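You operate a simulated robot arm through the tools that you are given. There is no shell and no other tool. Be economical: measure what you need, move in short steps, check, and stop when the job is done.

You run a simulated two-armed robot. Do the job below in one go: nothing can be reset, and whatever is moved stays where it is left.

## Task
Open the left glass door, take the small purple pot with ivy on the top of the pale wood bench and put it away on the left cooler floor and shut the door again. Stack the small dark green box labelled "pegs" from the top of the pale wood bench on top of the small dark green box labelled "bands". Pick up the tall vase that says "5" from the top of the long teal table with one hand, pass it to the other hand and put it on the right upper shelf under the ribbon bench. Put the folded white paper on the top of the long teal table away on the top of the cart with red cloth. Put the short vase that says "B" from the top of the long teal table on the middle shelf of the pale wood bench and the short vase marked "C" on the top of the pale wood bench. The order is free. Set down upright: small purple pot with ivy, tall vase, short vase.

Only the result counts: the job must be done as asked and must still hold three seconds after the hand-in. Knocking over, shifting, dropping, spilling or breaking anything else fails it. Flat cloth is picked up by pressing the open fingertips on it (5 to 10 N) and closing them slowly along it; thin cloth reads only 2 to 8 mm in the jaws.

## Robot
Two 7-joint arms with two-finger parallel grippers on one trunk, on a base that drives. Base frame: it is fixed to the floor where the robot stands at the start and does not move with it; the origin is under the middle of the robot, x ahead of it, y to its left, z up. Readings come in cm, rad, newtons and seconds.
The left shoulder is at the start at [8, 13.1, 94.7], the right one opposite. With the tool pointing down near the work surface each hand reaches from about 38 to 84 cm from the robot's upright axis, wherever it stands, measured 20 degrees to its own side. Places, roughly: folded white paper (17x8x4 cm) [-130, 80, 90]; left cooler floor [650, 20, 50]; left glass door [630, 0, 110]; middle shelf of the pale wood bench [70, 150, 50]; right upper shelf under the ribbon bench [-280, -250, 40]; short vase [-175, 25, 100]; small dark green box [0, 125, 100]; small purple pot with ivy (7x7x13 cm) [10, 140, 90]; tall vase [-100, 100, 100]; top of the cart with red cloth [510, -220, 90]; top of the pale wood bench [60, 160, 90]. Payload 1.57 kg a hand.
The TCP of each hand is the grasp point between the finger pads, 3 cm short of the fingertips. In the tool frame z runs along the fingers and y along their closing line. The gripper opens to 11 cm. The fingers are 2.4 cm wide and 1.2 cm thick; the gripper's body (4.8 by 11.2 cm) begins 7.8 cm behind the TCP.
Orientation is that of the tool frame in the base frame, as a unit quaternion [x, y, z, w]. With the fingers straight down and closing along the base's y, the tool's x points along the base's -x, its y along +y and its z along -z.

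## Interface
- The arms move only by the tool send_rows. It takes "left_deltas", "right_deltas" or both (then of equal length, played together; a hand with none holds still); each is one flat list of numbers, 7 for each row, row after row: the shift along the tool's x, y, z in units of 25 mm (1.0 is 25 mm), then the turn, a rotation vector about the tool's x, y, z in units of 8 degrees (1.0 is 8 degrees), then the closure in counts, from 0 (fully open) to 255 (shut). In form: [dx, dy, dz, ax, ay, az, jaw, dx, dy, dz, ax, ay, az, jaw, ...]. A call has 1 to 8 rows; each row shifts and turns the commanded pose from where the row before left it, along the tool's axes as they then stand. A call with a number of a shift or a turn outside -1 to 1 is refused whole. A row lasts 0.2 s, in which the tool goes at most 5 cm and 0.15 rad; a call with a longer step from one row to the next is refused whole, and so is a gripper value outside its range. A pose out of reach is approached as far as the arm can. The call stops where the force on the tool passes 40 N (or 10 N more than at its start, if that is more) or the arm is blocked; 0.2 s more then pass. The fingers move at their own pace (about 10.8 cm/s each) and stop on an object; they squeeze with about 31 N. The grip force told is the motor's: it shows also when the fingers shut on nothing. Time passes only in rows, and 0.2 s behind the last, so rows that do not move let the fingers close. It gives the time, the measured TCP pose, the force on the tool (base axes), the opening and the grip force at its end, in the units of the frame above (readings bear some noise), with the torque about the TCP (base axes, N m) and any sound that the robot's microphone picked up.
- Cameras (640 x 400 px; columns grow to the right, rows downward): "scene" is now at [-6.71, 6.49, 144.65]; the picture's right is [0.67, -0.74, -0.00], its down [-0.30, -0.27, -0.92] and it looks along [0.68, 0.61, -0.40] (base axes); focal length 214 px, centre (320, 200). "left" rides on the left gripper at [7, -1.6, -14.1] in its tool frame; the picture's right is [0.23, 0.97, 0.00], its down [-0.86, 0.20, -0.48] and it looks along [-0.47, 0.11, 0.88] (tool axes); focal length 222 px, centre (320, 200). "right" rides on the right gripper at [7, 1.6, -14.1] in its tool frame; the picture's right is [-0.23, 0.97, 0.00], its down [-0.86, -0.20, -0.48] and it looks along [-0.47, -0.11, 0.88] (tool axes); focal length 222 px, centre (320, 200). There is no depth. A picture from a camera that has moved, and an enlarged one, comes with that camera's place and axes in the base frame and with its lens. The place of the scene camera against the robot may be out by one fixed shift of up to 1.2 cm in any direction.
- capture(camera): a new picture of that camera. No time passes.
- steer(legs): drives the robot by 1 to 6 legs, each [ahead, left, turn to the left] in cm, cm and rad, along the robot's own axes; the way and the turn of a leg run together, so that a leg with both is an arc; at most 150 cm and 3.142 rad a leg. The arms and the cameras ride along, it lands a little off, and it stops where it bumps. It gives what a move gives.
- pan_tilt(pan, tilt): turns the head with the scene camera to pan (to the left, within 1.902 rad either way) and tilt (down, from -0.506 to 1.204), counted from straight ahead of the robot. It gives what a move gives.
- enlarge(camera, box): a new picture of the part [left, top, right, bottom] of that camera's present view, enlarged. No time passes.
- close_job(): hands the job in; it is judged then, once.

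Work in short steps. Places have to be worked out from the pictures, the camera data and where the tool is seen: move nearer, look again, correct. Check each grasp and each placing, and mend what went wrong. You have 217 turns and 208 pictures in all, those below and enlarged ones among them. Open the grippers and draw the arms clear of the work before you hand the job in, unless the task says otherwise.

The tools are called after "Request:" as a command line: name --argument value ..., lists and objects as JSON in quotes. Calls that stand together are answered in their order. send_rows: Moves the arms, as the interface text tells. Its arguments: {"type":"object","properties":{"left_deltas":{"type":"array","items":{"type":"number"}},"right_deltas":{"type":"array","items":{"type":"number"}}},"required":[]} The other tools are called the same way: steer (legs) drives the base; pan_tilt (pan, tilt) turns the head that bears the scene camera; capture (camera) takes a picture; enlarge (camera, box) takes an enlarged picture of a part of a camera's view; close_job () hands the job in.

At the start:

```text
clock: 0.0
left_ee_pos: [47.94, 18.12, 120.72]
left_tcp_rot: [0.0, 1.0, 0.0, -0.001]
left_wrist_force: [-0.7, 0.1, -0.1]
left_moment: [-0.02, 0.01, 0.01]
left_opening: 11.02
left_finger_force: 0.1
right_ee_pos: [55.43, -20.79, 124.3]
right_tcp_rot: [0.0, 1.0, 0.0, 0.0]
right_wrist_force: [-0.5, 0.3, 0.9]
right_moment: [0.01, 0.01, 0.01]
right_opening: 11.0
right_finger_force: 0.0
robot x, y, heading: [-0.05, 0.02, -0.007]
head pan, tilt: [0.735, 0.412]
```

scene: 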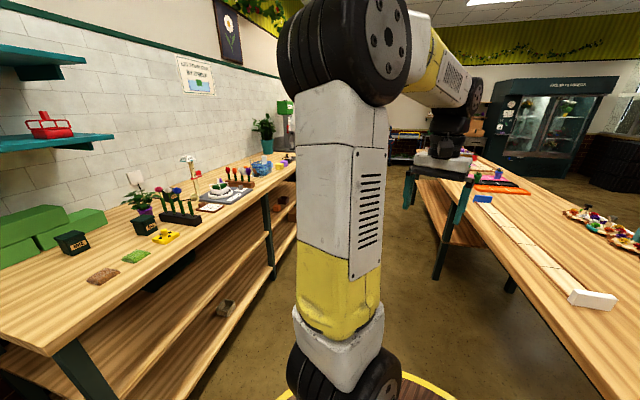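
right: 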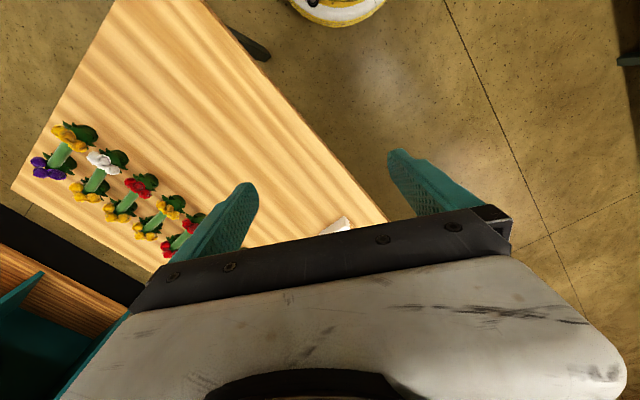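
left: 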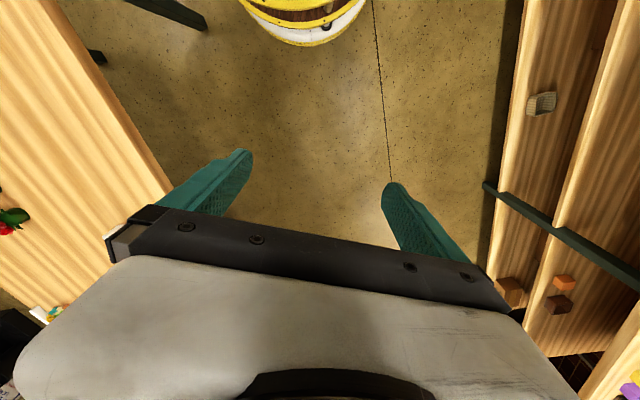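

I'll look around first: the head turns to the pale bench on the left.

Request:
pan_tilt --pan 1.5 --tilt 0.5

Request:
capture --camera "scene"

```text
clock: 1.1
left_ee_pos: [47.85, 18.05, 120.83]
left_tcp_rot: [0.0, 1.0, -0.001, 0.0]
left_wrist_force: [0.5, 1.0, 0.5]
left_moment: [0.01, 0.03, -0.02]
left_opening: 10.97
left_finger_force: 0.1
right_ee_pos: [55.23, -20.62, 124.25]
right_tcp_rot: [0.0, 1.0, 0.0, 0.0]
right_wrist_force: [0.4, 0.5, -0.4]
right_moment: [-0.03, -0.03, 0.03]
right_opening: 11.01
right_finger_force: 0.0
robot x, y, heading: [-0.19, 0.14, 0.001]
head pan, tilt: [1.499, 0.499]
```

```text
204 pictures are left
camera scene: at [-12.92, 9.36, 143.85], right [1.0, -0.07, 0.0], down [-0.03, -0.48, -0.88], along [0.06, 0.88, -0.48], focal length 214 px, centre (320, 200)
```

scene: 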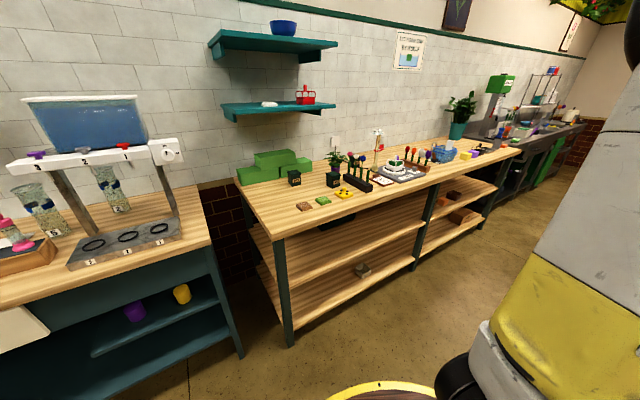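

The bench lies in view; I enlarge the goods on it and look further left at the teal table.

Request:
enlarge --camera "scene" --box '[220, 120, 460, 270]'

Request:
pan_tilt --pan 1.9 --tilt 0.4

Request:
capture --camera "scene"

```text
2.67 times, centred on (340, 195) of scene
camera zoom: at [-12.92, 9.36, 143.85], right [1.0, -0.07, 0.0], down [-0.03, -0.48, -0.88], along [0.06, 0.88, -0.48], focal length 572 px, centre (267, 213)
```

zoom: 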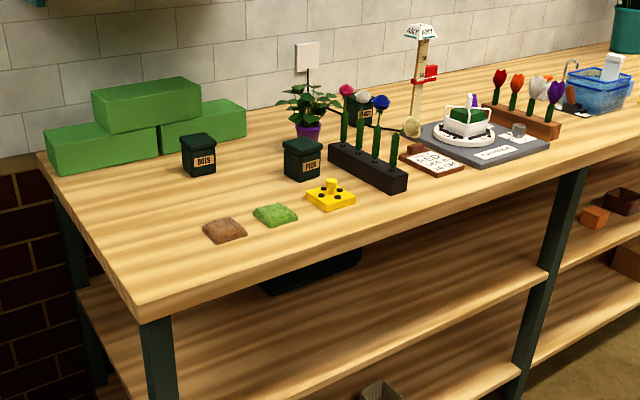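

```text
clock: 2.0
left_ee_pos: [47.85, 18.08, 120.94]
left_tcp_rot: [0.001, 1.0, 0.001, 0.0]
left_wrist_force: [-0.7, -0.1, -0.6]
left_moment: [-0.01, -0.01, 0.04]
left_opening: 10.99
left_finger_force: 0.0
right_ee_pos: [55.26, -20.63, 124.17]
right_tcp_rot: [0.0, 1.0, 0.0, 0.0]
right_wrist_force: [-0.8, -0.8, -0.6]
right_moment: [0.01, -0.02, 0.02]
right_opening: 11.01
right_finger_force: 0.0
robot x, y, heading: [-0.08, 0.1, 0.001]
head pan, tilt: [1.901, 0.4]
```

```text
202 pictures are left
camera scene: at [-16.56, 9.06, 144.77], right [0.95, 0.32, 0.0], down [0.13, -0.37, -0.92], along [-0.3, 0.87, -0.39], focal length 214 px, centre (320, 200)
```

scene: 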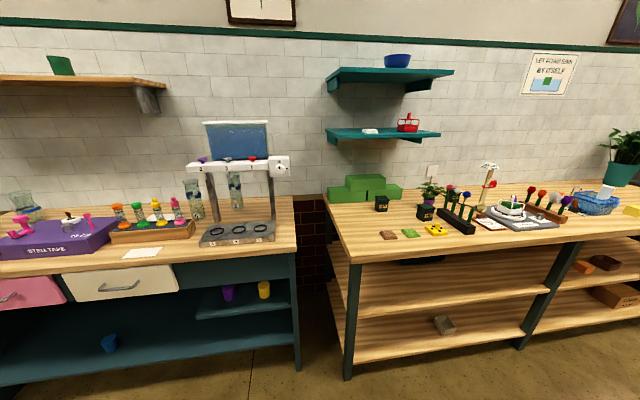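

Reading labels: enlarge the boxes and the teal table.

Request:
enlarge --camera "scene" --box '[360, 170, 480, 245]'

Request:
enlarge --camera "scene" --box '[0, 110, 320, 310]'

```text
5.33 times, centred on (420, 208) of scene
camera zoom: at [-16.56, 9.06, 144.77], right [0.95, 0.32, 0.0], down [0.13, -0.37, -0.92], along [-0.3, 0.87, -0.39], focal length 1144 px, centre (-213, 160)
```

zoom: 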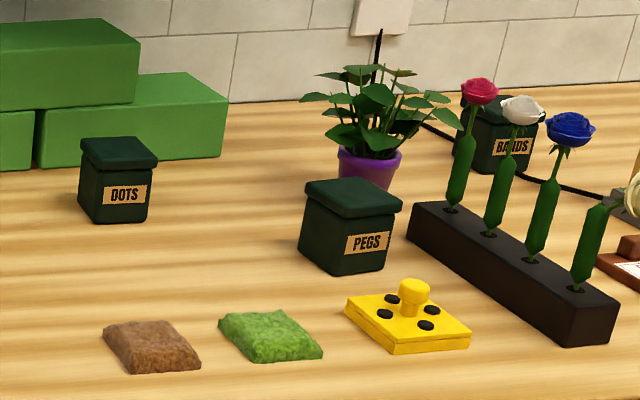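

```text
2.00 times, centred on (160, 210) of scene
camera zoom: at [-16.56, 9.06, 144.77], right [0.95, 0.32, 0.0], down [0.13, -0.37, -0.92], along [-0.3, 0.87, -0.39], focal length 429 px, centre (640, 180)
```

zoom: 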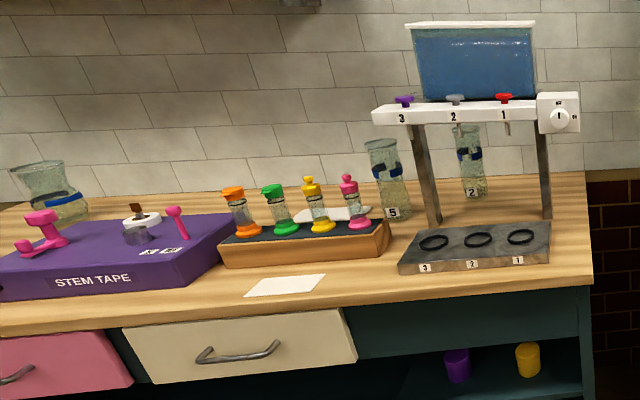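

The wall runs about 28° to base x, so I turn to face it and drive to about 30 cm from the bench front, opposite the boxes.

Request:
steer --legs '[[0, 0, 2.066], [30, -64, 0]]'

Request:
pan_tilt --pan 0.0 --tilt 0.7

Request:
capture --camera "scene"

```text
clock: 10.7
left_ee_pos: [6.35, 88.8, 120.87]
left_tcp_rot: [0.853, -0.522, 0.0, 0.0]
left_wrist_force: [0.2, -0.2, -0.2]
left_moment: [-0.04, -0.02, -0.01]
left_opening: 11.02
left_finger_force: 0.0
right_ee_pos: [37.36, 113.22, 124.28]
right_tcp_rot: [0.853, -0.522, 0.0, -0.001]
right_wrist_force: [-0.3, 0.2, -0.6]
right_moment: [0.01, 0.01, -0.03]
right_opening: 11.0
right_finger_force: 0.0
robot x, y, heading: [43.94, 54.43, 2.046]
head pan, tilt: [1.901, 0.4]
```

```text
clock: 12.5
left_ee_pos: [6.18, 88.91, 120.91]
left_tcp_rot: [0.853, -0.522, 0.001, 0.0]
left_wrist_force: [-0.3, 0.5, -0.9]
left_moment: [0.02, 0.02, 0.0]
left_opening: 10.98
left_finger_force: 0.1
right_ee_pos: [37.32, 113.2, 124.2]
right_tcp_rot: [0.853, -0.522, 0.0, 0.0]
right_wrist_force: [-0.3, -0.4, 0.1]
right_moment: [0.02, -0.01, -0.02]
right_opening: 11.01
right_finger_force: 0.1
robot x, y, heading: [43.83, 54.46, 2.045]
head pan, tilt: [0.0, 0.7]
```

```text
199 pictures are left
camera scene: at [47.04, 49.92, 142.08], right [0.89, 0.46, 0.0], down [0.29, -0.57, -0.76], along [-0.35, 0.68, -0.64], focal length 214 px, centre (320, 200)
```

scene: 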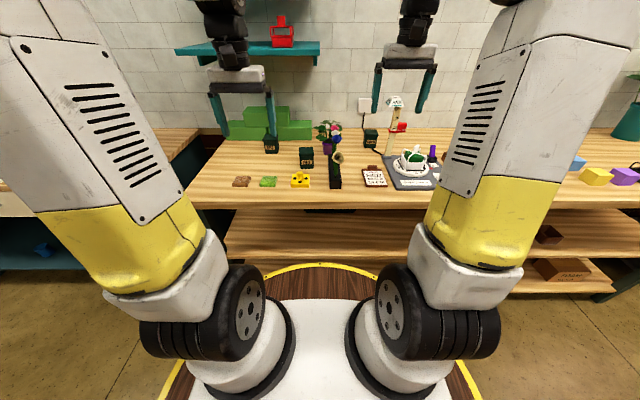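

The bench front is still about 56 cm ahead of the axis, with the robot's deck reaching about 35 cm; I creep forward and use a wrist view too.

Request:
steer --legs '[[14, 0, 0.02]]'

Request:
capture --camera "scene"

Request:
capture --camera "right"

```text
clock: 13.9
left_ee_pos: [-1.02, 100.58, 120.85]
left_tcp_rot: [0.858, -0.514, 0.0, 0.0]
left_wrist_force: [-0.2, -0.3, 1.4]
left_moment: [0.01, 0.03, -0.01]
left_opening: 11.01
left_finger_force: 0.1
right_ee_pos: [29.69, 125.6, 124.36]
right_tcp_rot: [0.858, -0.513, 0.0, -0.001]
right_wrist_force: [0.4, 0.9, -0.3]
right_moment: [-0.03, -0.01, -0.01]
right_opening: 11.0
right_finger_force: 0.1
robot x, y, heading: [37.99, 67.1, 2.061]
head pan, tilt: [0.0, 0.7]
```

```text
198 pictures are left
camera scene: at [40.55, 62.52, 142.08], right [0.88, 0.47, 0.0], down [0.3, -0.57, -0.76], along [-0.36, 0.67, -0.64], focal length 214 px, centre (320, 200)
```

scene: 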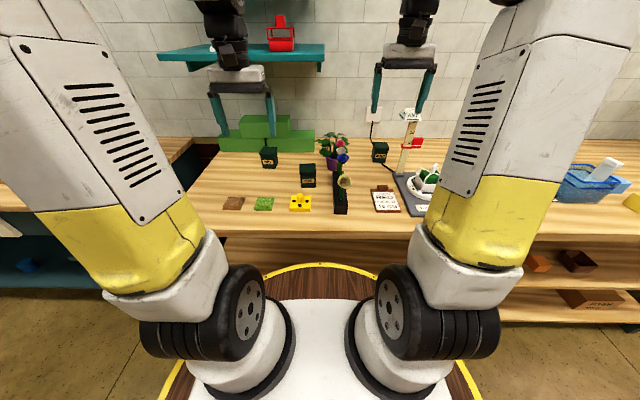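

```text
197 pictures are left
camera right: at [31.61, 118.63, 138.41], right [-0.97, -0.26, 0.0], down [-0.23, 0.85, 0.48], along [-0.12, 0.46, -0.88], focal length 222 px, centre (320, 200)
```

right: 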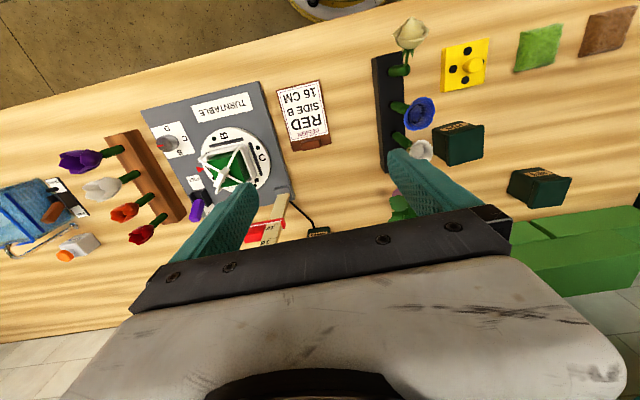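

Bands lies about 84 cm ahead of the axis, just at limit; I creep 4 cm closer.

Request:
steer --legs '[[4, 0, 0]]'

Request:
send_rows --right_deltas '[0, -1, 0, 0, 0, 0, 0, 0, -1, 0, 0, 0, 0, 0, 0, -1, 0, 0, 0, 0, 0, 0, -1, 0, 0, 0, 0, 0, 0, -1, 0, 0, 0, 0, 0, 0, -1, 0, 0, 0, 0, 0, 0, -1, 0, 0, 0, 0, 0]'

Request:
capture --camera "right"

```text
clock: 14.8
left_ee_pos: [-2.89, 104.29, 120.97]
left_tcp_rot: [0.858, -0.514, 0.0, 0.0]
left_wrist_force: [0.0, -1.5, 0.6]
left_moment: [-0.01, 0.01, -0.02]
left_opening: 11.0
left_finger_force: 0.0
right_ee_pos: [27.9, 129.13, 124.37]
right_tcp_rot: [0.858, -0.513, 0.0, 0.0]
right_wrist_force: [0.4, -0.4, 0.1]
right_moment: [-0.01, 0.03, -0.05]
right_opening: 10.98
right_finger_force: 0.0
robot x, y, heading: [35.57, 70.5, 2.062]
head pan, tilt: [0.0, 0.7]
```

```text
clock: 16.4
left_ee_pos: [-2.95, 104.22, 120.89]
left_tcp_rot: [0.858, -0.514, 0.0, 0.0]
left_wrist_force: [-0.9, 0.3, 0.8]
left_moment: [0.0, 0.01, 0.0]
left_opening: 11.01
left_finger_force: 0.0
right_ee_pos: [43.31, 137.46, 124.23]
right_tcp_rot: [0.858, -0.513, 0.001, -0.001]
right_wrist_force: [-0.2, 0.0, 0.1]
right_moment: [0.05, -0.05, 0.01]
right_opening: 11.0
right_finger_force: 0.0
robot x, y, heading: [35.82, 70.35, 2.066]
head pan, tilt: [0.0, 0.7]
```

```text
196 pictures are left
camera right: at [45.19, 130.42, 138.37], right [-0.97, -0.26, 0.0], down [-0.23, 0.85, 0.48], along [-0.12, 0.46, -0.88], focal length 222 px, centre (320, 200)
```

right: 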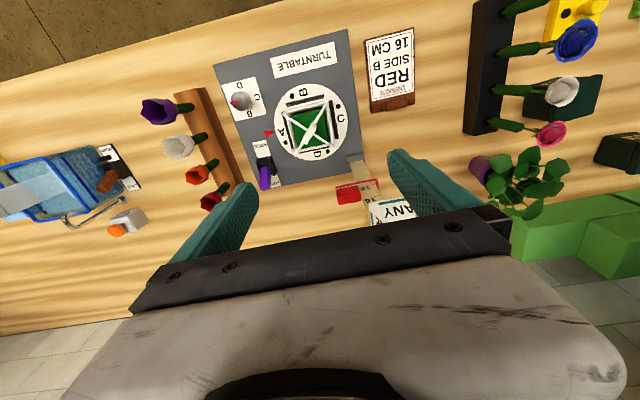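

I went to the wrong side (tool +y is the robot's left). Now both hands move left, the left one out of the way.

Request:
send_rows --left_deltas '[0, 1, 0, 0, 0, 0, 0, 0, 1, 0, 0, 0, 0, 0, 0, 1, 0, 0, 0, 0, 0, 0, 1, 0, 0, 0, 0, 0, 0, 1, 0, 0, 0, 0, 0, 0, 1, 0, 0, 0, 0, 0, 0, 1, 0, 0, 0, 0, 0, 0, 1, 0, 0, 0, 0, 0]' --right_deltas '[0, 1, 0, 0, 0, 0, 0, 0, 1, 0, 0, 0, 0, 0, 0, 1, 0, 0, 0, 0, 0, 0, 1, 0, 0, 0, 0, 0, 0, 1, 0, 0, 0, 0, 0, 0, 1, 0, 0, 0, 0, 0, 0, 1, 0, 0, 0, 0, 0, 0, 1, 0, 0, 0, 0, 0]'

Request:
send_rows --right_deltas '[0, 1, 0, 0, 0, 0, 0, 0, 1, 0, 0, 0, 0, 0, 0, 1, 0, 0, 0, 0, 0, 0, 1, 0, 0, 0, 0, 0, 0, 1, 0, 0, 0, 0, 0, 0, 1, 0, 0, 0, 0, 0, 0, 1, 0, 0, 0, 0, 0, 0, 1, 0, 0, 0, 0, 0]'

Request:
capture --camera "right"

```text
clock: 18.1
left_ee_pos: [-20.43, 94.79, 120.78]
left_tcp_rot: [0.858, -0.514, 0.0, 0.0]
left_wrist_force: [0.0, 0.6, -0.9]
left_moment: [0.0, 0.03, 0.01]
left_opening: 10.99
left_finger_force: 0.1
right_ee_pos: [25.61, 127.94, 124.26]
right_tcp_rot: [0.858, -0.514, -0.001, 0.0]
right_wrist_force: [0.9, 0.0, -0.3]
right_moment: [-0.01, 0.03, 0.0]
right_opening: 10.99
right_finger_force: 0.0
robot x, y, heading: [35.7, 70.73, 2.061]
head pan, tilt: [0.0, 0.7]
```

```text
clock: 19.9
left_ee_pos: [-20.34, 94.87, 120.85]
left_tcp_rot: [0.859, -0.513, 0.0, 0.0]
left_wrist_force: [0.2, -0.6, 0.5]
left_moment: [-0.02, 0.02, 0.03]
left_opening: 10.99
left_finger_force: 0.0
right_ee_pos: [8.17, 118.5, 124.16]
right_tcp_rot: [0.858, -0.513, 0.0, 0.0]
right_wrist_force: [0.2, 0.9, 0.0]
right_moment: [-0.01, 0.07, -0.04]
right_opening: 11.02
right_finger_force: 0.1
robot x, y, heading: [35.61, 70.54, 2.062]
head pan, tilt: [0.0, 0.7]
```

```text
195 pictures are left
camera right: at [10.01, 111.46, 138.41], right [-0.97, -0.26, 0.0], down [-0.23, 0.85, 0.48], along [-0.12, 0.46, -0.88], focal length 222 px, centre (320, 200)
```

right: 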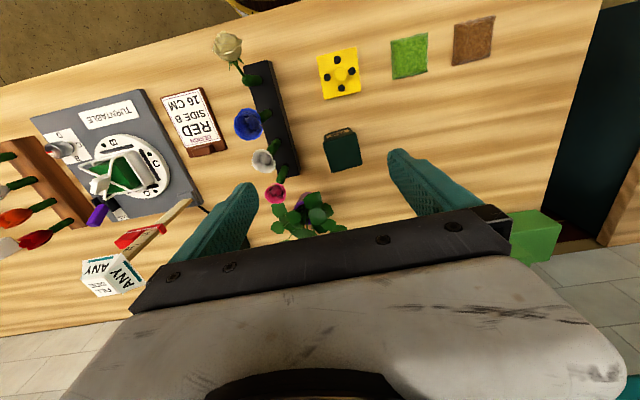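

Pegs sits at about (2.4, 122.1), aligned with the wall and hence with my tool. I centre over it and descend part way.

Request:
send_rows --right_deltas '[-0.8, 0.46, 0, 0, 0, 0, 20, -0.8, 0.45, 0, 0, 0, 0, 20, -0.76, 0.45, 0, 0, 0, 0, 20, 0, 0, 1, 0, 0, 0, 20, 0, 0, 1, 0, 0, 0, 20, 0, 0, 1, 0, 0, 0, 20, 0, 0, 1, 0, 0, 0, 20, 0, 0, 1, 0, 0, 0, 20]'

Request:
capture --camera "right"

Request:
capture --camera "scene"

```text
clock: 21.8
left_ee_pos: [-20.37, 94.82, 120.85]
left_tcp_rot: [0.858, -0.513, 0.0, 0.0]
left_wrist_force: [-0.4, -0.4, -0.1]
left_moment: [0.01, 0.06, -0.03]
left_opening: 11.0
left_finger_force: 0.2
right_ee_pos: [2.2, 121.98, 111.81]
right_tcp_rot: [0.858, -0.513, 0.001, 0.001]
right_wrist_force: [-0.2, -0.7, -0.3]
right_moment: [-0.03, 0.03, 0.01]
right_opening: 10.13
right_finger_force: 0.2
robot x, y, heading: [36.29, 70.67, 2.059]
head pan, tilt: [0.0, 0.7]
```

```text
194 pictures are left
camera right: at [4.12, 115.04, 125.88], right [-0.97, -0.26, 0.0], down [-0.23, 0.85, 0.48], along [-0.12, 0.46, -0.88], focal length 222 px, centre (320, 200)
```

right: 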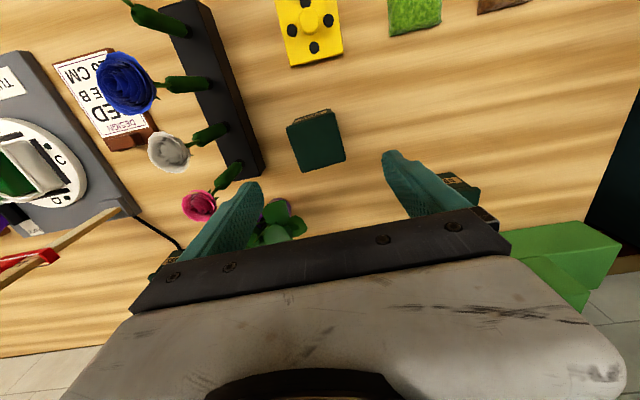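

```text
193 pictures are left
camera scene: at [38.66, 66.02, 142.08], right [0.88, 0.47, 0.0], down [0.3, -0.57, -0.76], along [-0.36, 0.67, -0.64], focal length 214 px, centre (320, 200)
```

scene: 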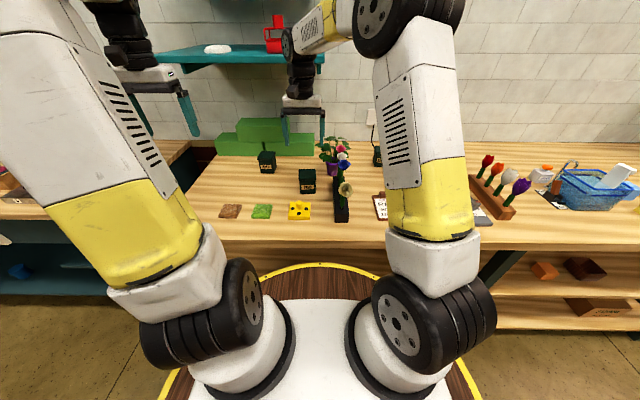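

Alignment over the lid is good (lid where the point under the TCP projects). Descending further.

Request:
send_rows --right_deltas '[-0.05, 0, 1, 0, 0, 0, 20, 0, 0, 1, 0, 0, 0, 20, 0, 0, 1, 0, 0, 0, 20, 0, 0, 1, 0, 0, 0, 20, 0, 0, 1, 0, 0, 0, 20, 0, 0, 1, 0, 0, 0, 20]'

Request:
capture --camera "right"

Request:
enlarge --camera "scene" --box '[240, 100, 400, 240]'

```text
clock: 23.1
left_ee_pos: [-20.34, 94.77, 120.84]
left_tcp_rot: [0.858, -0.514, -0.001, 0.0]
left_wrist_force: [0.9, 0.5, 0.1]
left_moment: [0.0, -0.01, 0.02]
left_opening: 11.0
left_finger_force: 0.0
right_ee_pos: [2.21, 122.07, 96.56]
right_tcp_rot: [0.858, -0.513, 0.0, 0.0]
right_wrist_force: [0.6, 0.2, 0.2]
right_moment: [-0.02, 0.01, -0.02]
right_opening: 10.15
right_finger_force: 0.0
robot x, y, heading: [35.6, 70.38, 2.066]
head pan, tilt: [0.0, 0.7]
```

```text
192 pictures are left
camera right: at [4.12, 115.19, 110.77], right [-0.97, -0.26, 0.0], down [-0.23, 0.85, 0.48], along [-0.12, 0.46, -0.88], focal length 222 px, centre (320, 200)
```

right: 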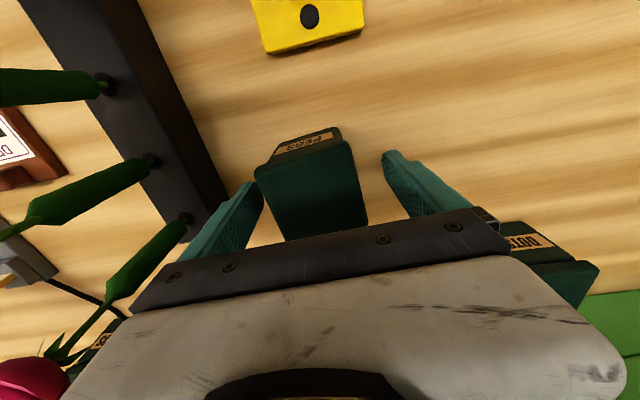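

```text
2.86 times, centred on (320, 170) of scene
camera zoom: at [38.66, 66.02, 142.08], right [0.88, 0.47, 0.0], down [0.3, -0.57, -0.76], along [-0.36, 0.67, -0.64], focal length 613 px, centre (320, 286)
```

zoom: 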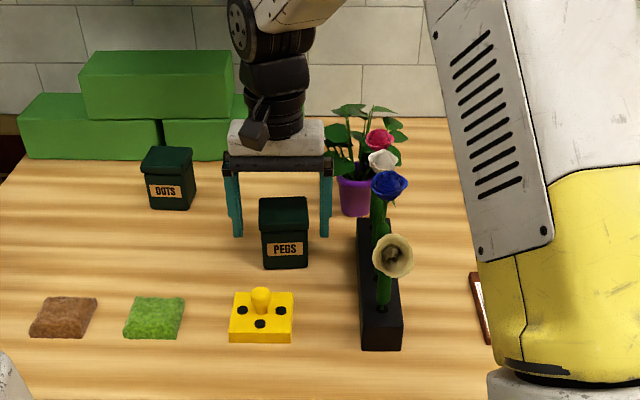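

Fingers straddle the box. I go down 3.5 cm and close.

Request:
send_rows --right_deltas '[0, 0, 0.7, 0, 0, 0, 20, 0, 0, 0.7, 0, 0, 0, 20, 0, 0, 0, 0, 0, 0, 120, 0, 0, 0, 0, 0, 0, 150, 0, 0, 0, 0, 0, 0, 180]'

Request:
capture --camera "right"

```text
clock: 24.4
left_ee_pos: [-20.35, 94.71, 120.77]
left_tcp_rot: [0.858, -0.513, 0.0, 0.0]
left_wrist_force: [-0.5, -0.1, -0.5]
left_moment: [-0.01, 0.03, 0.0]
left_opening: 11.01
left_finger_force: 0.0
right_ee_pos: [2.29, 122.16, 93.27]
right_tcp_rot: [0.858, -0.514, 0.0, 0.0]
right_wrist_force: [0.3, 0.4, -0.5]
right_moment: [0.01, -0.02, -0.05]
right_opening: 6.44
right_finger_force: 30.8
robot x, y, heading: [35.57, 70.6, 2.064]
head pan, tilt: [0.0, 0.7]
```

```text
190 pictures are left
camera right: at [4.1, 115.19, 107.4], right [-0.97, -0.26, 0.0], down [-0.23, 0.85, 0.48], along [-0.12, 0.46, -0.88], focal length 222 px, centre (320, 200)
```

right: 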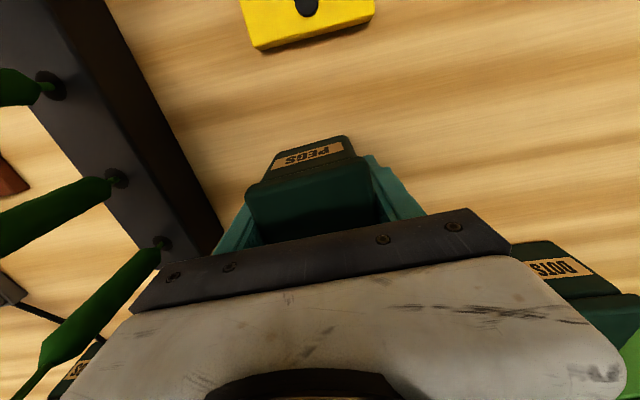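

Pegs is held (6.4 cm). I lift it straight up.

Request:
send_rows --right_deltas '[0, 0, -1, 0, 0, 0, 180, 0, 0, -1, 0, 0, 0, 180, 0, 0, -1, 0, 0, 0, 180, 0, 0, -1, 0, 0, 0, 180, 0, 0, -1, 0, 0, 0, 180, 0, 0, -1, 0, 0, 0, 180, 0, 0, -1, 0, 0, 0, 180, 0, 0, -1, 0, 0, 0, 180]'

Request:
send_rows --right_deltas '[0, 0, -1, 0, 0, 0, 180, 0, 0, -1, 0, 0, 0, 180, 0, 0, -1, 0, 0, 0, 180, 0, 0, -1, 0, 0, 0, 180, 0, 0, -1, 0, 0, 0, 180]'

Request:
enlarge --camera "scene" --box '[240, 60, 480, 210]'

Request:
capture --camera "right"

```text
clock: 26.1
left_ee_pos: [-20.46, 94.62, 120.91]
left_tcp_rot: [0.858, -0.514, 0.0, 0.0]
left_wrist_force: [0.6, -0.8, -0.4]
left_moment: [0.0, -0.04, -0.02]
left_opening: 11.0
left_finger_force: 0.1
right_ee_pos: [2.24, 122.22, 113.28]
right_tcp_rot: [0.858, -0.513, 0.0, 0.0]
right_wrist_force: [-0.1, -1.0, -0.7]
right_moment: [0.0, 0.01, -0.03]
right_opening: 6.43
right_finger_force: 30.9
robot x, y, heading: [35.54, 70.39, 2.064]
head pan, tilt: [0.0, 0.7]
```

```text
clock: 27.4
left_ee_pos: [-20.42, 94.61, 120.84]
left_tcp_rot: [0.858, -0.514, 0.0, 0.0]
left_wrist_force: [0.0, -1.1, -0.3]
left_moment: [0.0, 0.01, 0.03]
left_opening: 11.0
left_finger_force: 0.0
right_ee_pos: [2.27, 122.07, 125.62]
right_tcp_rot: [0.858, -0.514, 0.001, 0.0]
right_wrist_force: [-0.7, 0.3, -1.3]
right_moment: [-0.04, 0.03, 0.03]
right_opening: 6.43
right_finger_force: 30.9
robot x, y, heading: [35.56, 70.47, 2.067]
head pan, tilt: [0.0, 0.7]
```

```text
2.67 times, centred on (360, 135) of scene
camera zoom: at [38.65, 66.04, 142.08], right [0.88, 0.47, 0.0], down [0.3, -0.57, -0.76], along [-0.36, 0.67, -0.64], focal length 572 px, centre (213, 373)
```

zoom: 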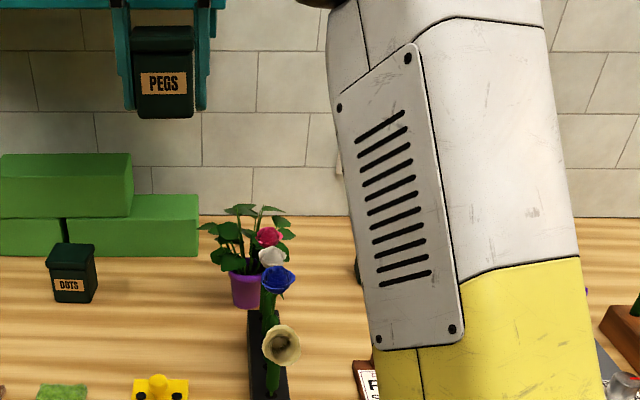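

```text
188 pictures are left
camera right: at [4.11, 115.1, 139.91], right [-0.97, -0.26, 0.0], down [-0.23, 0.85, 0.48], along [-0.12, 0.46, -0.88], focal length 222 px, centre (320, 200)
```

right: 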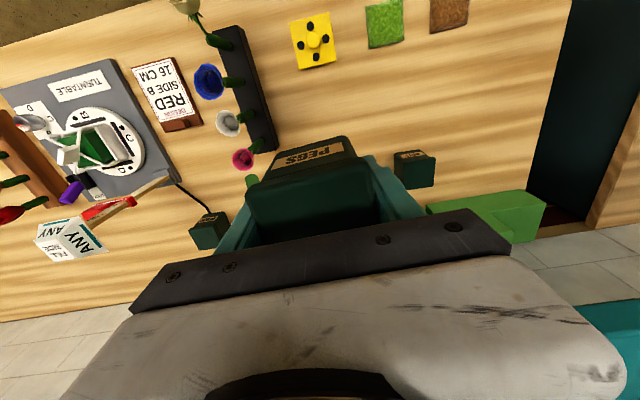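

Bands shows at the left of the wrist view; enlarge to measure.

Request:
enlarge --camera "right" --box '[140, 150, 300, 250]'

```text
4.00 times, centred on (220, 200) of right
camera zoom: at [4.11, 115.1, 139.91], right [-0.97, -0.26, 0.0], down [-0.23, 0.85, 0.48], along [-0.12, 0.46, -0.88], focal length 888 px, centre (720, 200)
```

zoom: 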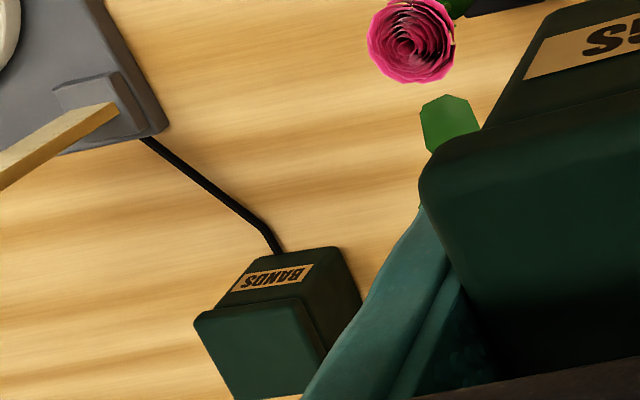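

I take a second view from a different place (8 cm right, 10 cm back) to triangulate Bands.

Request:
send_rows --right_deltas '[1, -0.8, 0, 0, 0, 0, 180, 1, -0.8, 0, 0, 0, 0, 180, 1, -0.8, 0, 0, 0, 0, 180, 1, -0.8, 0, 0, 0, 0, 180]'

Request:
enlarge --camera "right" --box '[140, 110, 300, 210]'

```text
clock: 28.4
left_ee_pos: [-20.49, 94.8, 120.83]
left_tcp_rot: [0.858, -0.513, 0.0, -0.001]
left_wrist_force: [-0.2, 0.3, 0.0]
left_moment: [-0.02, -0.01, -0.02]
left_opening: 11.01
left_finger_force: 0.1
right_ee_pos: [13.76, 117.15, 125.51]
right_tcp_rot: [0.858, -0.513, 0.0, 0.0]
right_wrist_force: [0.1, -0.7, -1.7]
right_moment: [-0.05, 0.0, -0.01]
right_opening: 6.41
right_finger_force: 30.9
robot x, y, heading: [35.49, 70.09, 2.059]
head pan, tilt: [0.0, 0.7]
```

```text
4.00 times, centred on (220, 160) of right
camera zoom: at [15.71, 110.21, 139.71], right [-0.97, -0.26, 0.0], down [-0.23, 0.85, 0.48], along [-0.12, 0.46, -0.88], focal length 888 px, centre (720, 360)
```

zoom: 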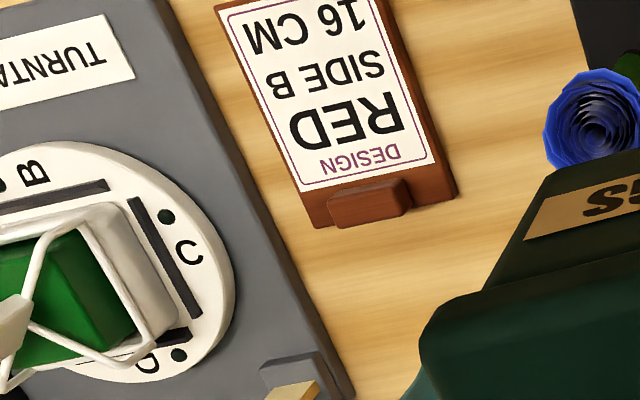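

Request:
capture --camera "right"

```text
185 pictures are left
camera right: at [15.71, 110.21, 139.71], right [-0.97, -0.26, 0.0], down [-0.23, 0.85, 0.48], along [-0.12, 0.46, -0.88], focal length 222 px, centre (320, 200)
```

right: 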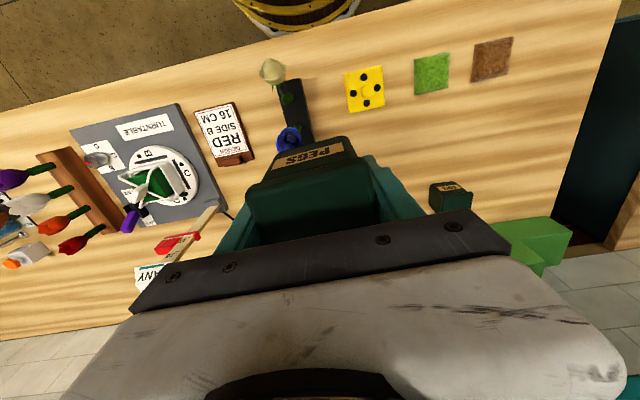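

Too far back. I go forward 20 cm (box bottom stays near z 120, over the ivy) so Bands shows beside the held box.

Request:
send_rows --right_deltas '[-1, -0.2, 0, 0, 0, 0, 180, -1, -0.2, 0, 0, 0, 0, 180, -1, -0.2, 0, 0, 0, 0, 180, -1, -0.2, 0, 0, 0, 0, 180, -1, -0.2, 0, 0, 0, 0, 180, -1, -0.2, 0, 0, 0, 0, 180, -1, -0.3, 0, 0, 0, 0, 180, -1, -0.3, 0, 0, 0, 0, 180]'

Request:
capture --camera "right"

```text
clock: 30.1
left_ee_pos: [-20.45, 94.83, 120.76]
left_tcp_rot: [0.858, -0.514, 0.0, 0.0]
left_wrist_force: [-0.1, 0.2, 0.0]
left_moment: [-0.03, -0.04, 0.0]
left_opening: 11.0
left_finger_force: 0.0
right_ee_pos: [8.99, 135.38, 125.4]
right_tcp_rot: [0.858, -0.513, 0.0, 0.001]
right_wrist_force: [-0.3, -0.6, -1.2]
right_moment: [-0.03, 0.01, 0.0]
right_opening: 6.42
right_finger_force: 30.5
right hand out of reach, approached as far as the arm can: row 8
robot x, y, heading: [36.21, 70.67, 2.066]
head pan, tilt: [0.0, 0.7]
```

```text
184 pictures are left
camera right: at [10.84, 128.46, 139.5], right [-0.97, -0.26, 0.0], down [-0.23, 0.85, 0.48], along [-0.12, 0.46, -0.88], focal length 222 px, centre (320, 200)
```

right: 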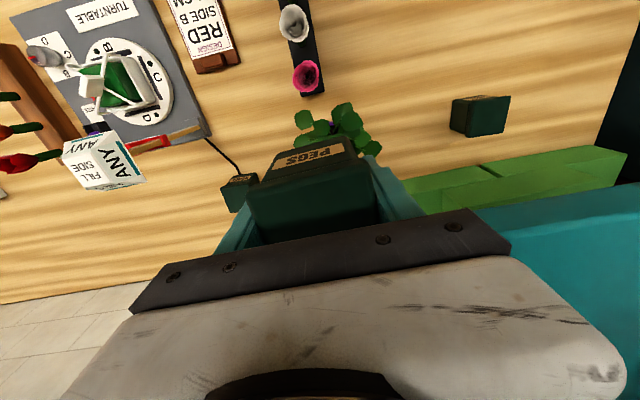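

At this height the reach ends here. I check how much gap the deck still has to the bench front.

Request:
pan_tilt --pan 0.0 --tilt 1.2

Request:
capture --camera "scene"

Request:
capture --camera "left"

```text
clock: 31.1
left_ee_pos: [-20.4, 94.77, 120.82]
left_tcp_rot: [0.858, -0.514, 0.0, 0.0]
left_wrist_force: [0.2, 0.6, -0.1]
left_moment: [-0.02, 0.01, 0.03]
left_opening: 11.02
left_finger_force: 0.1
right_ee_pos: [9.03, 135.46, 125.4]
right_tcp_rot: [0.858, -0.514, 0.0, 0.0]
right_wrist_force: [0.3, -0.3, -0.5]
right_moment: [-0.01, -0.02, 0.0]
right_opening: 6.4
right_finger_force: 31.2
robot x, y, heading: [35.26, 70.29, 2.067]
head pan, tilt: [0.0, 1.201]
```

```text
183 pictures are left
camera scene: at [40.02, 63.48, 138.49], right [0.88, 0.47, 0.0], down [0.44, -0.82, -0.36], along [-0.17, 0.32, -0.93], focal length 214 px, centre (320, 200)
```

scene: 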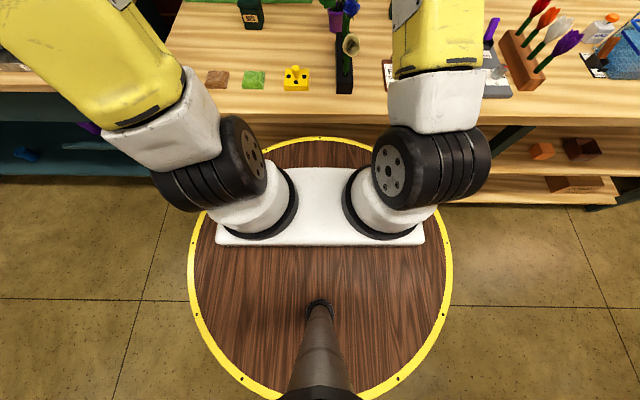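

```text
182 pictures are left
camera left: at [-15.6, 89.31, 135.05], right [-0.75, -0.66, 0.0], down [-0.58, 0.66, 0.48], along [-0.32, 0.36, -0.88], focal length 222 px, centre (320, 200)
```

left: 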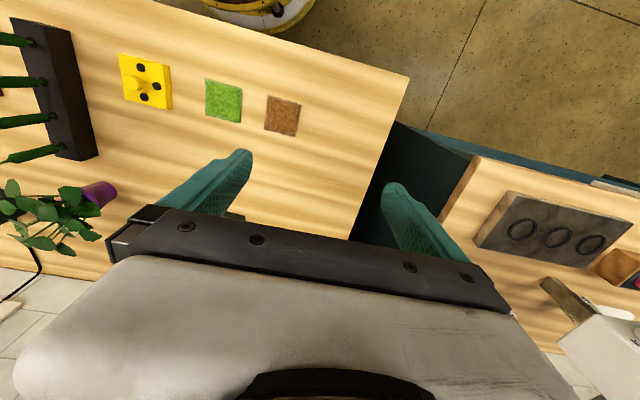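

The deck leaves only about 1–3 cm, so instead I'll turn the robot left about 57° to bring the right shoulder nearer to the bench. First I bring the right hand back and to its right side at this height.

Request:
send_rows --right_deltas '[1, -0.5, 0, 0, 0, 0, 180, 1, -0.5, 0, 0, 0, 0, 180, 1, -0.5, 0, 0, 0, 0, 180, 1, -0.5, 0, 0, 0, 0, 180, 1, -1, 0, 0, 0, 0, 180, 1, -1, 0, 0, 0, 0, 180, 1, -1, 0, 0, 0, 0, 180, 1, -1, 0, 0, 0, 0, 180]'

Request:
send_rows --right_deltas '[1, -1, 0, 0, 0, 0, 180, 1, -1, 0, 0, 0, 0, 180, 1, -1, 0, 0, 0, 0, 180, 1, -1, 0, 0, 0, 0, 180, 1, -1, 0, 0, 0, 0, 180, 0, -1, 0, 0, 0, 0, 180, 0, -1, 0, 0, 0, 0, 180, 0, -1, 0, 0, 0, 0, 180]'

Request:
capture --camera "scene"

```text
clock: 32.9
left_ee_pos: [-20.31, 94.79, 120.81]
left_tcp_rot: [0.858, -0.513, 0.0, -0.001]
left_wrist_force: [-0.9, 0.5, -0.1]
left_moment: [0.01, -0.07, 0.0]
left_opening: 11.01
left_finger_force: 0.0
right_ee_pos: [31.9, 124.85, 125.42]
right_tcp_rot: [0.858, -0.513, 0.0, 0.0]
right_wrist_force: [-1.2, 0.2, -2.0]
right_moment: [0.03, -0.03, 0.01]
right_opening: 6.38
right_finger_force: 31.4
robot x, y, heading: [35.44, 70.77, 2.062]
head pan, tilt: [0.0, 1.201]
```

```text
clock: 34.7
left_ee_pos: [-20.51, 94.79, 120.86]
left_tcp_rot: [0.858, -0.514, 0.001, -0.001]
left_wrist_force: [0.6, 0.3, 0.1]
left_moment: [0.01, 0.01, 0.02]
left_opening: 10.99
left_finger_force: 0.1
right_ee_pos: [54.99, 123.3, 125.25]
right_tcp_rot: [0.858, -0.514, 0.001, -0.001]
right_wrist_force: [0.8, -0.1, -1.8]
right_moment: [0.03, -0.01, 0.0]
right_opening: 6.38
right_finger_force: 30.8
robot x, y, heading: [35.63, 70.4, 2.063]
head pan, tilt: [0.0, 1.201]
```

```text
181 pictures are left
camera scene: at [40.02, 63.45, 138.48], right [0.88, 0.47, 0.0], down [0.44, -0.82, -0.36], along [-0.17, 0.32, -0.93], focal length 214 px, centre (320, 200)
```

scene: 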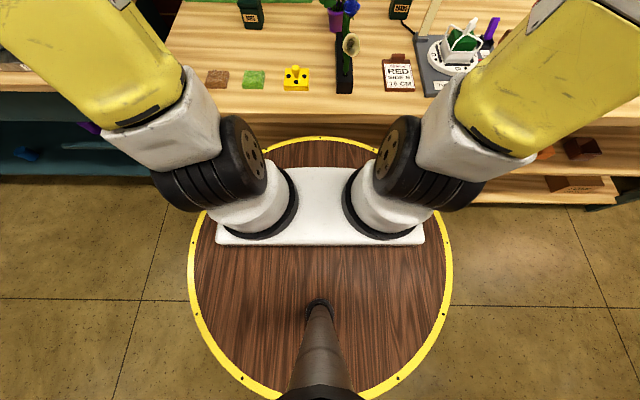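

Now shift the base right 8 cm and turn left 1.0 rad.

Request:
steer --legs '[[0, -8, 0], [0, 0, 1.0]]'

Request:
pan_tilt --pan -1.2 --tilt 0.7

Request:
capture --camera "scene"

Request:
capture --camera "right"

```text
clock: 38.2
left_ee_pos: [-8.35, 41.09, 120.82]
left_tcp_rot: [0.999, -0.047, -0.001, -0.001]
left_wrist_force: [0.1, -0.5, 0.2]
left_moment: [-0.02, -0.03, 0.02]
left_opening: 10.98
left_finger_force: 0.1
right_ee_pos: [9.67, 119.71, 125.31]
right_tcp_rot: [0.999, -0.047, 0.0, 0.001]
right_wrist_force: [0.0, 0.6, -1.2]
right_moment: [-0.04, 0.01, 0.0]
right_opening: 6.34
right_finger_force: 30.8
robot x, y, heading: [43.05, 74.36, 3.046]
head pan, tilt: [0.0, 1.201]
```

```text
clock: 39.6
left_ee_pos: [-8.23, 41.02, 120.82]
left_tcp_rot: [0.999, -0.047, -0.001, 0.001]
left_wrist_force: [0.5, 0.6, 1.0]
left_moment: [0.05, 0.0, 0.04]
left_opening: 10.99
left_finger_force: 0.1
right_ee_pos: [9.63, 119.77, 125.19]
right_tcp_rot: [0.999, -0.048, 0.0, 0.0]
right_wrist_force: [0.3, -0.1, -1.4]
right_moment: [0.0, 0.0, -0.04]
right_opening: 6.36
right_finger_force: 30.6
robot x, y, heading: [42.51, 74.4, 3.047]
head pan, tilt: [-1.201, 0.7]
```

```text
180 pictures are left
camera scene: at [54.82, 81.54, 142.08], right [0.96, 0.27, 0.0], down [0.18, -0.62, -0.76], along [-0.21, 0.74, -0.64], focal length 214 px, centre (320, 200)
```

scene: 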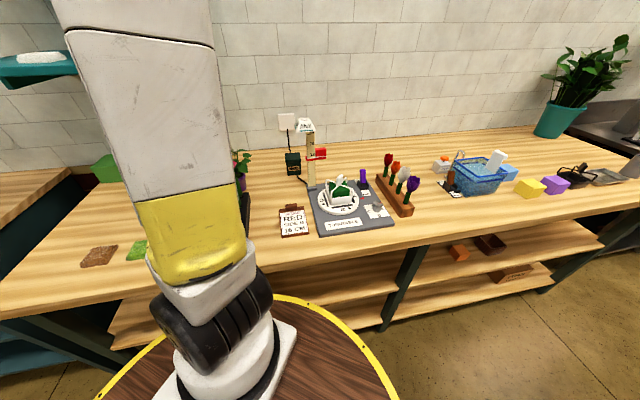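

```text
179 pictures are left
camera right: at [16.49, 117.46, 139.36], right [-0.32, -0.95, 0.0], down [-0.83, 0.28, 0.48], along [-0.45, 0.15, -0.88], focal length 222 px, centre (320, 200)
```

right: 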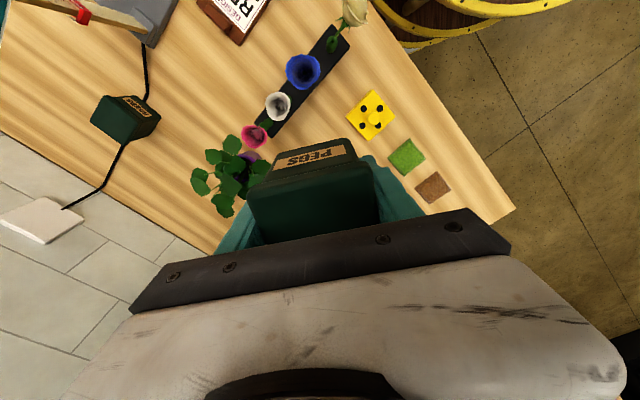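

Bands is in clear view; enlarge it.

Request:
enlarge --camera "right" --box '[60, 60, 220, 160]'

Request:
enlarge --camera "scene" --box '[220, 100, 380, 200]'

```text
4.00 times, centred on (140, 110) of right
camera zoom: at [16.49, 117.46, 139.36], right [-0.32, -0.95, 0.0], down [-0.83, 0.28, 0.48], along [-0.45, 0.15, -0.88], focal length 888 px, centre (1040, 560)
```

zoom: 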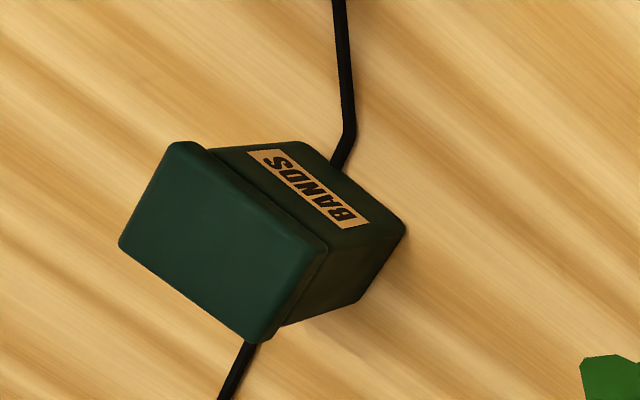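

```text
4.00 times, centred on (300, 150) of scene
camera zoom: at [54.82, 81.54, 142.08], right [0.96, 0.27, 0.0], down [0.18, -0.62, -0.76], along [-0.21, 0.74, -0.64], focal length 858 px, centre (400, 400)
```

zoom: 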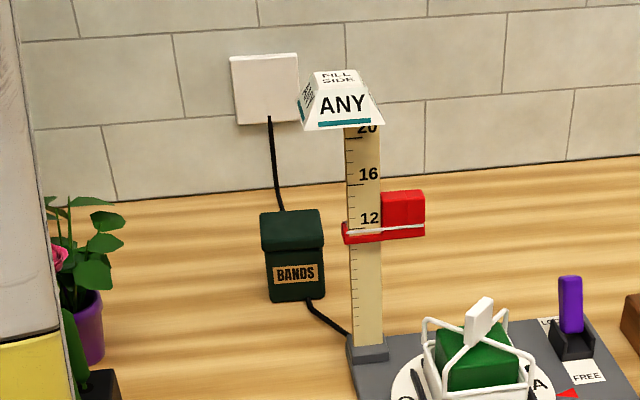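

Bands' lid is at about (22.3, 155.3), lid top about 96.4. I turn the hand back 57° to line up with the wall.

Request:
send_rows --right_deltas '[0, 0, 0, 0, 0, 0.9, 180, 0, 0, 0, 0, 0, 0.9, 180, 0, 0, 0, 0, 0, 0.9, 180, 0, 0, 0, 0, 0, 0.9, 180, 0, 0, 0, 0, 0, 0.9, 180, 0, 0, 0, 0, 0, 0.9, 180, 0, 0, 0, 0, 0, 0.9, 180, 0, 0, 0, 0, 0, 0.85, 180]'

Request:
capture --camera "right"

```text
clock: 41.5
left_ee_pos: [-8.27, 41.15, 120.9]
left_tcp_rot: [0.999, -0.048, 0.0, 0.0]
left_wrist_force: [-0.4, 0.4, 0.2]
left_moment: [-0.02, -0.03, -0.01]
left_opening: 11.0
left_finger_force: 0.0
right_ee_pos: [9.71, 119.77, 125.28]
right_tcp_rot: [0.853, -0.521, 0.001, 0.0]
right_wrist_force: [0.6, 0.1, -0.9]
right_moment: [-0.01, -0.05, 0.01]
right_opening: 6.36
right_finger_force: 31.3
robot x, y, heading: [42.56, 74.39, 3.047]
head pan, tilt: [-1.201, 0.7]
```

```text
176 pictures are left
camera right: at [11.48, 112.76, 139.38], right [-0.97, -0.24, 0.0], down [-0.21, 0.85, 0.48], along [-0.12, 0.46, -0.88], focal length 222 px, centre (320, 200)
```

right: 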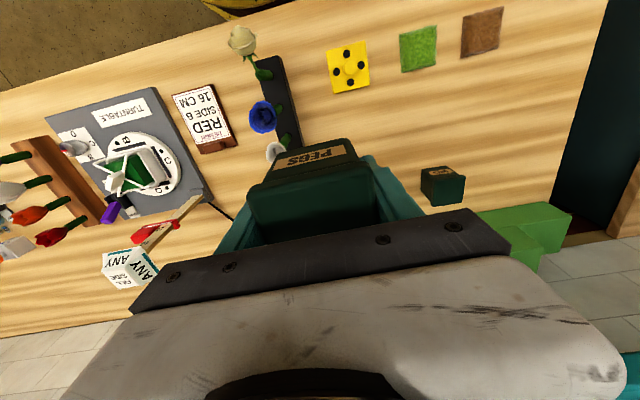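

Now diagonally toward Bands, sinking gently to TCP z ~119.

Request:
send_rows --right_deltas '[-0.93, -1, 0.3, 0, 0, 0, 180, -0.93, -1, 0.3, 0, 0, 0, 180, -0.93, -1, 0.3, 0, 0, 0, 180, -0.93, -1, 0.3, 0, 0, 0, 180, -0.93, -1, 0.3, 0, 0, 0, 180, -0.93, -1, 0.3, 0, 0, 0, 180, -0.93, -1, 0.3, 0, 0, 0, 180, -0.93, -1, 0.3, 0, 0, 0, 180]'

Request:
capture --camera "right"

Request:
capture --camera "scene"

```text
clock: 43.2
left_ee_pos: [-8.38, 41.04, 120.87]
left_tcp_rot: [0.999, -0.047, 0.0, 0.0]
left_wrist_force: [-0.5, -0.1, 0.1]
left_moment: [0.05, 0.02, 0.0]
left_opening: 11.01
left_finger_force: 0.0
right_ee_pos: [19.05, 145.33, 119.55]
right_tcp_rot: [0.854, -0.52, 0.0, -0.001]
right_wrist_force: [0.0, -0.7, -2.3]
right_moment: [0.04, 0.0, -0.03]
right_opening: 6.36
right_finger_force: 30.9
robot x, y, heading: [42.81, 74.32, 3.047]
head pan, tilt: [-1.201, 0.7]
```

```text
175 pictures are left
camera right: at [20.84, 138.43, 133.57], right [-0.97, -0.25, 0.0], down [-0.22, 0.85, 0.48], along [-0.12, 0.46, -0.88], focal length 222 px, centre (320, 200)
```

right: 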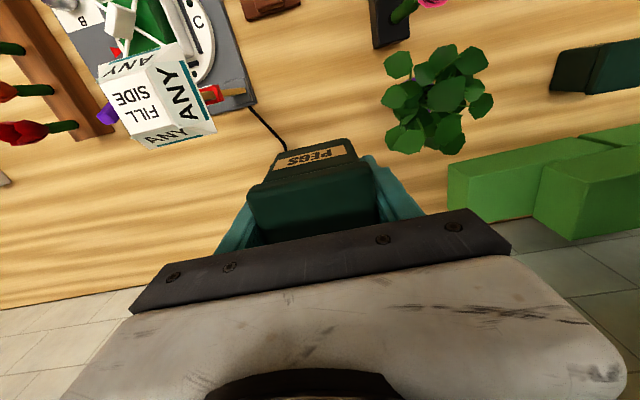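

```text
174 pictures are left
camera scene: at [54.82, 81.51, 142.08], right [0.96, 0.27, 0.0], down [0.18, -0.62, -0.77], along [-0.21, 0.74, -0.64], focal length 214 px, centre (320, 200)
```

scene: 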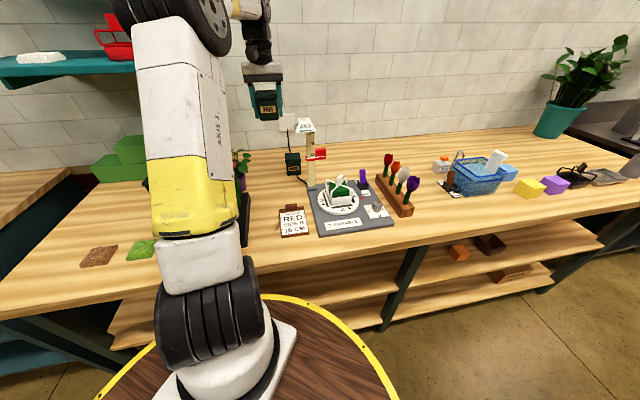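

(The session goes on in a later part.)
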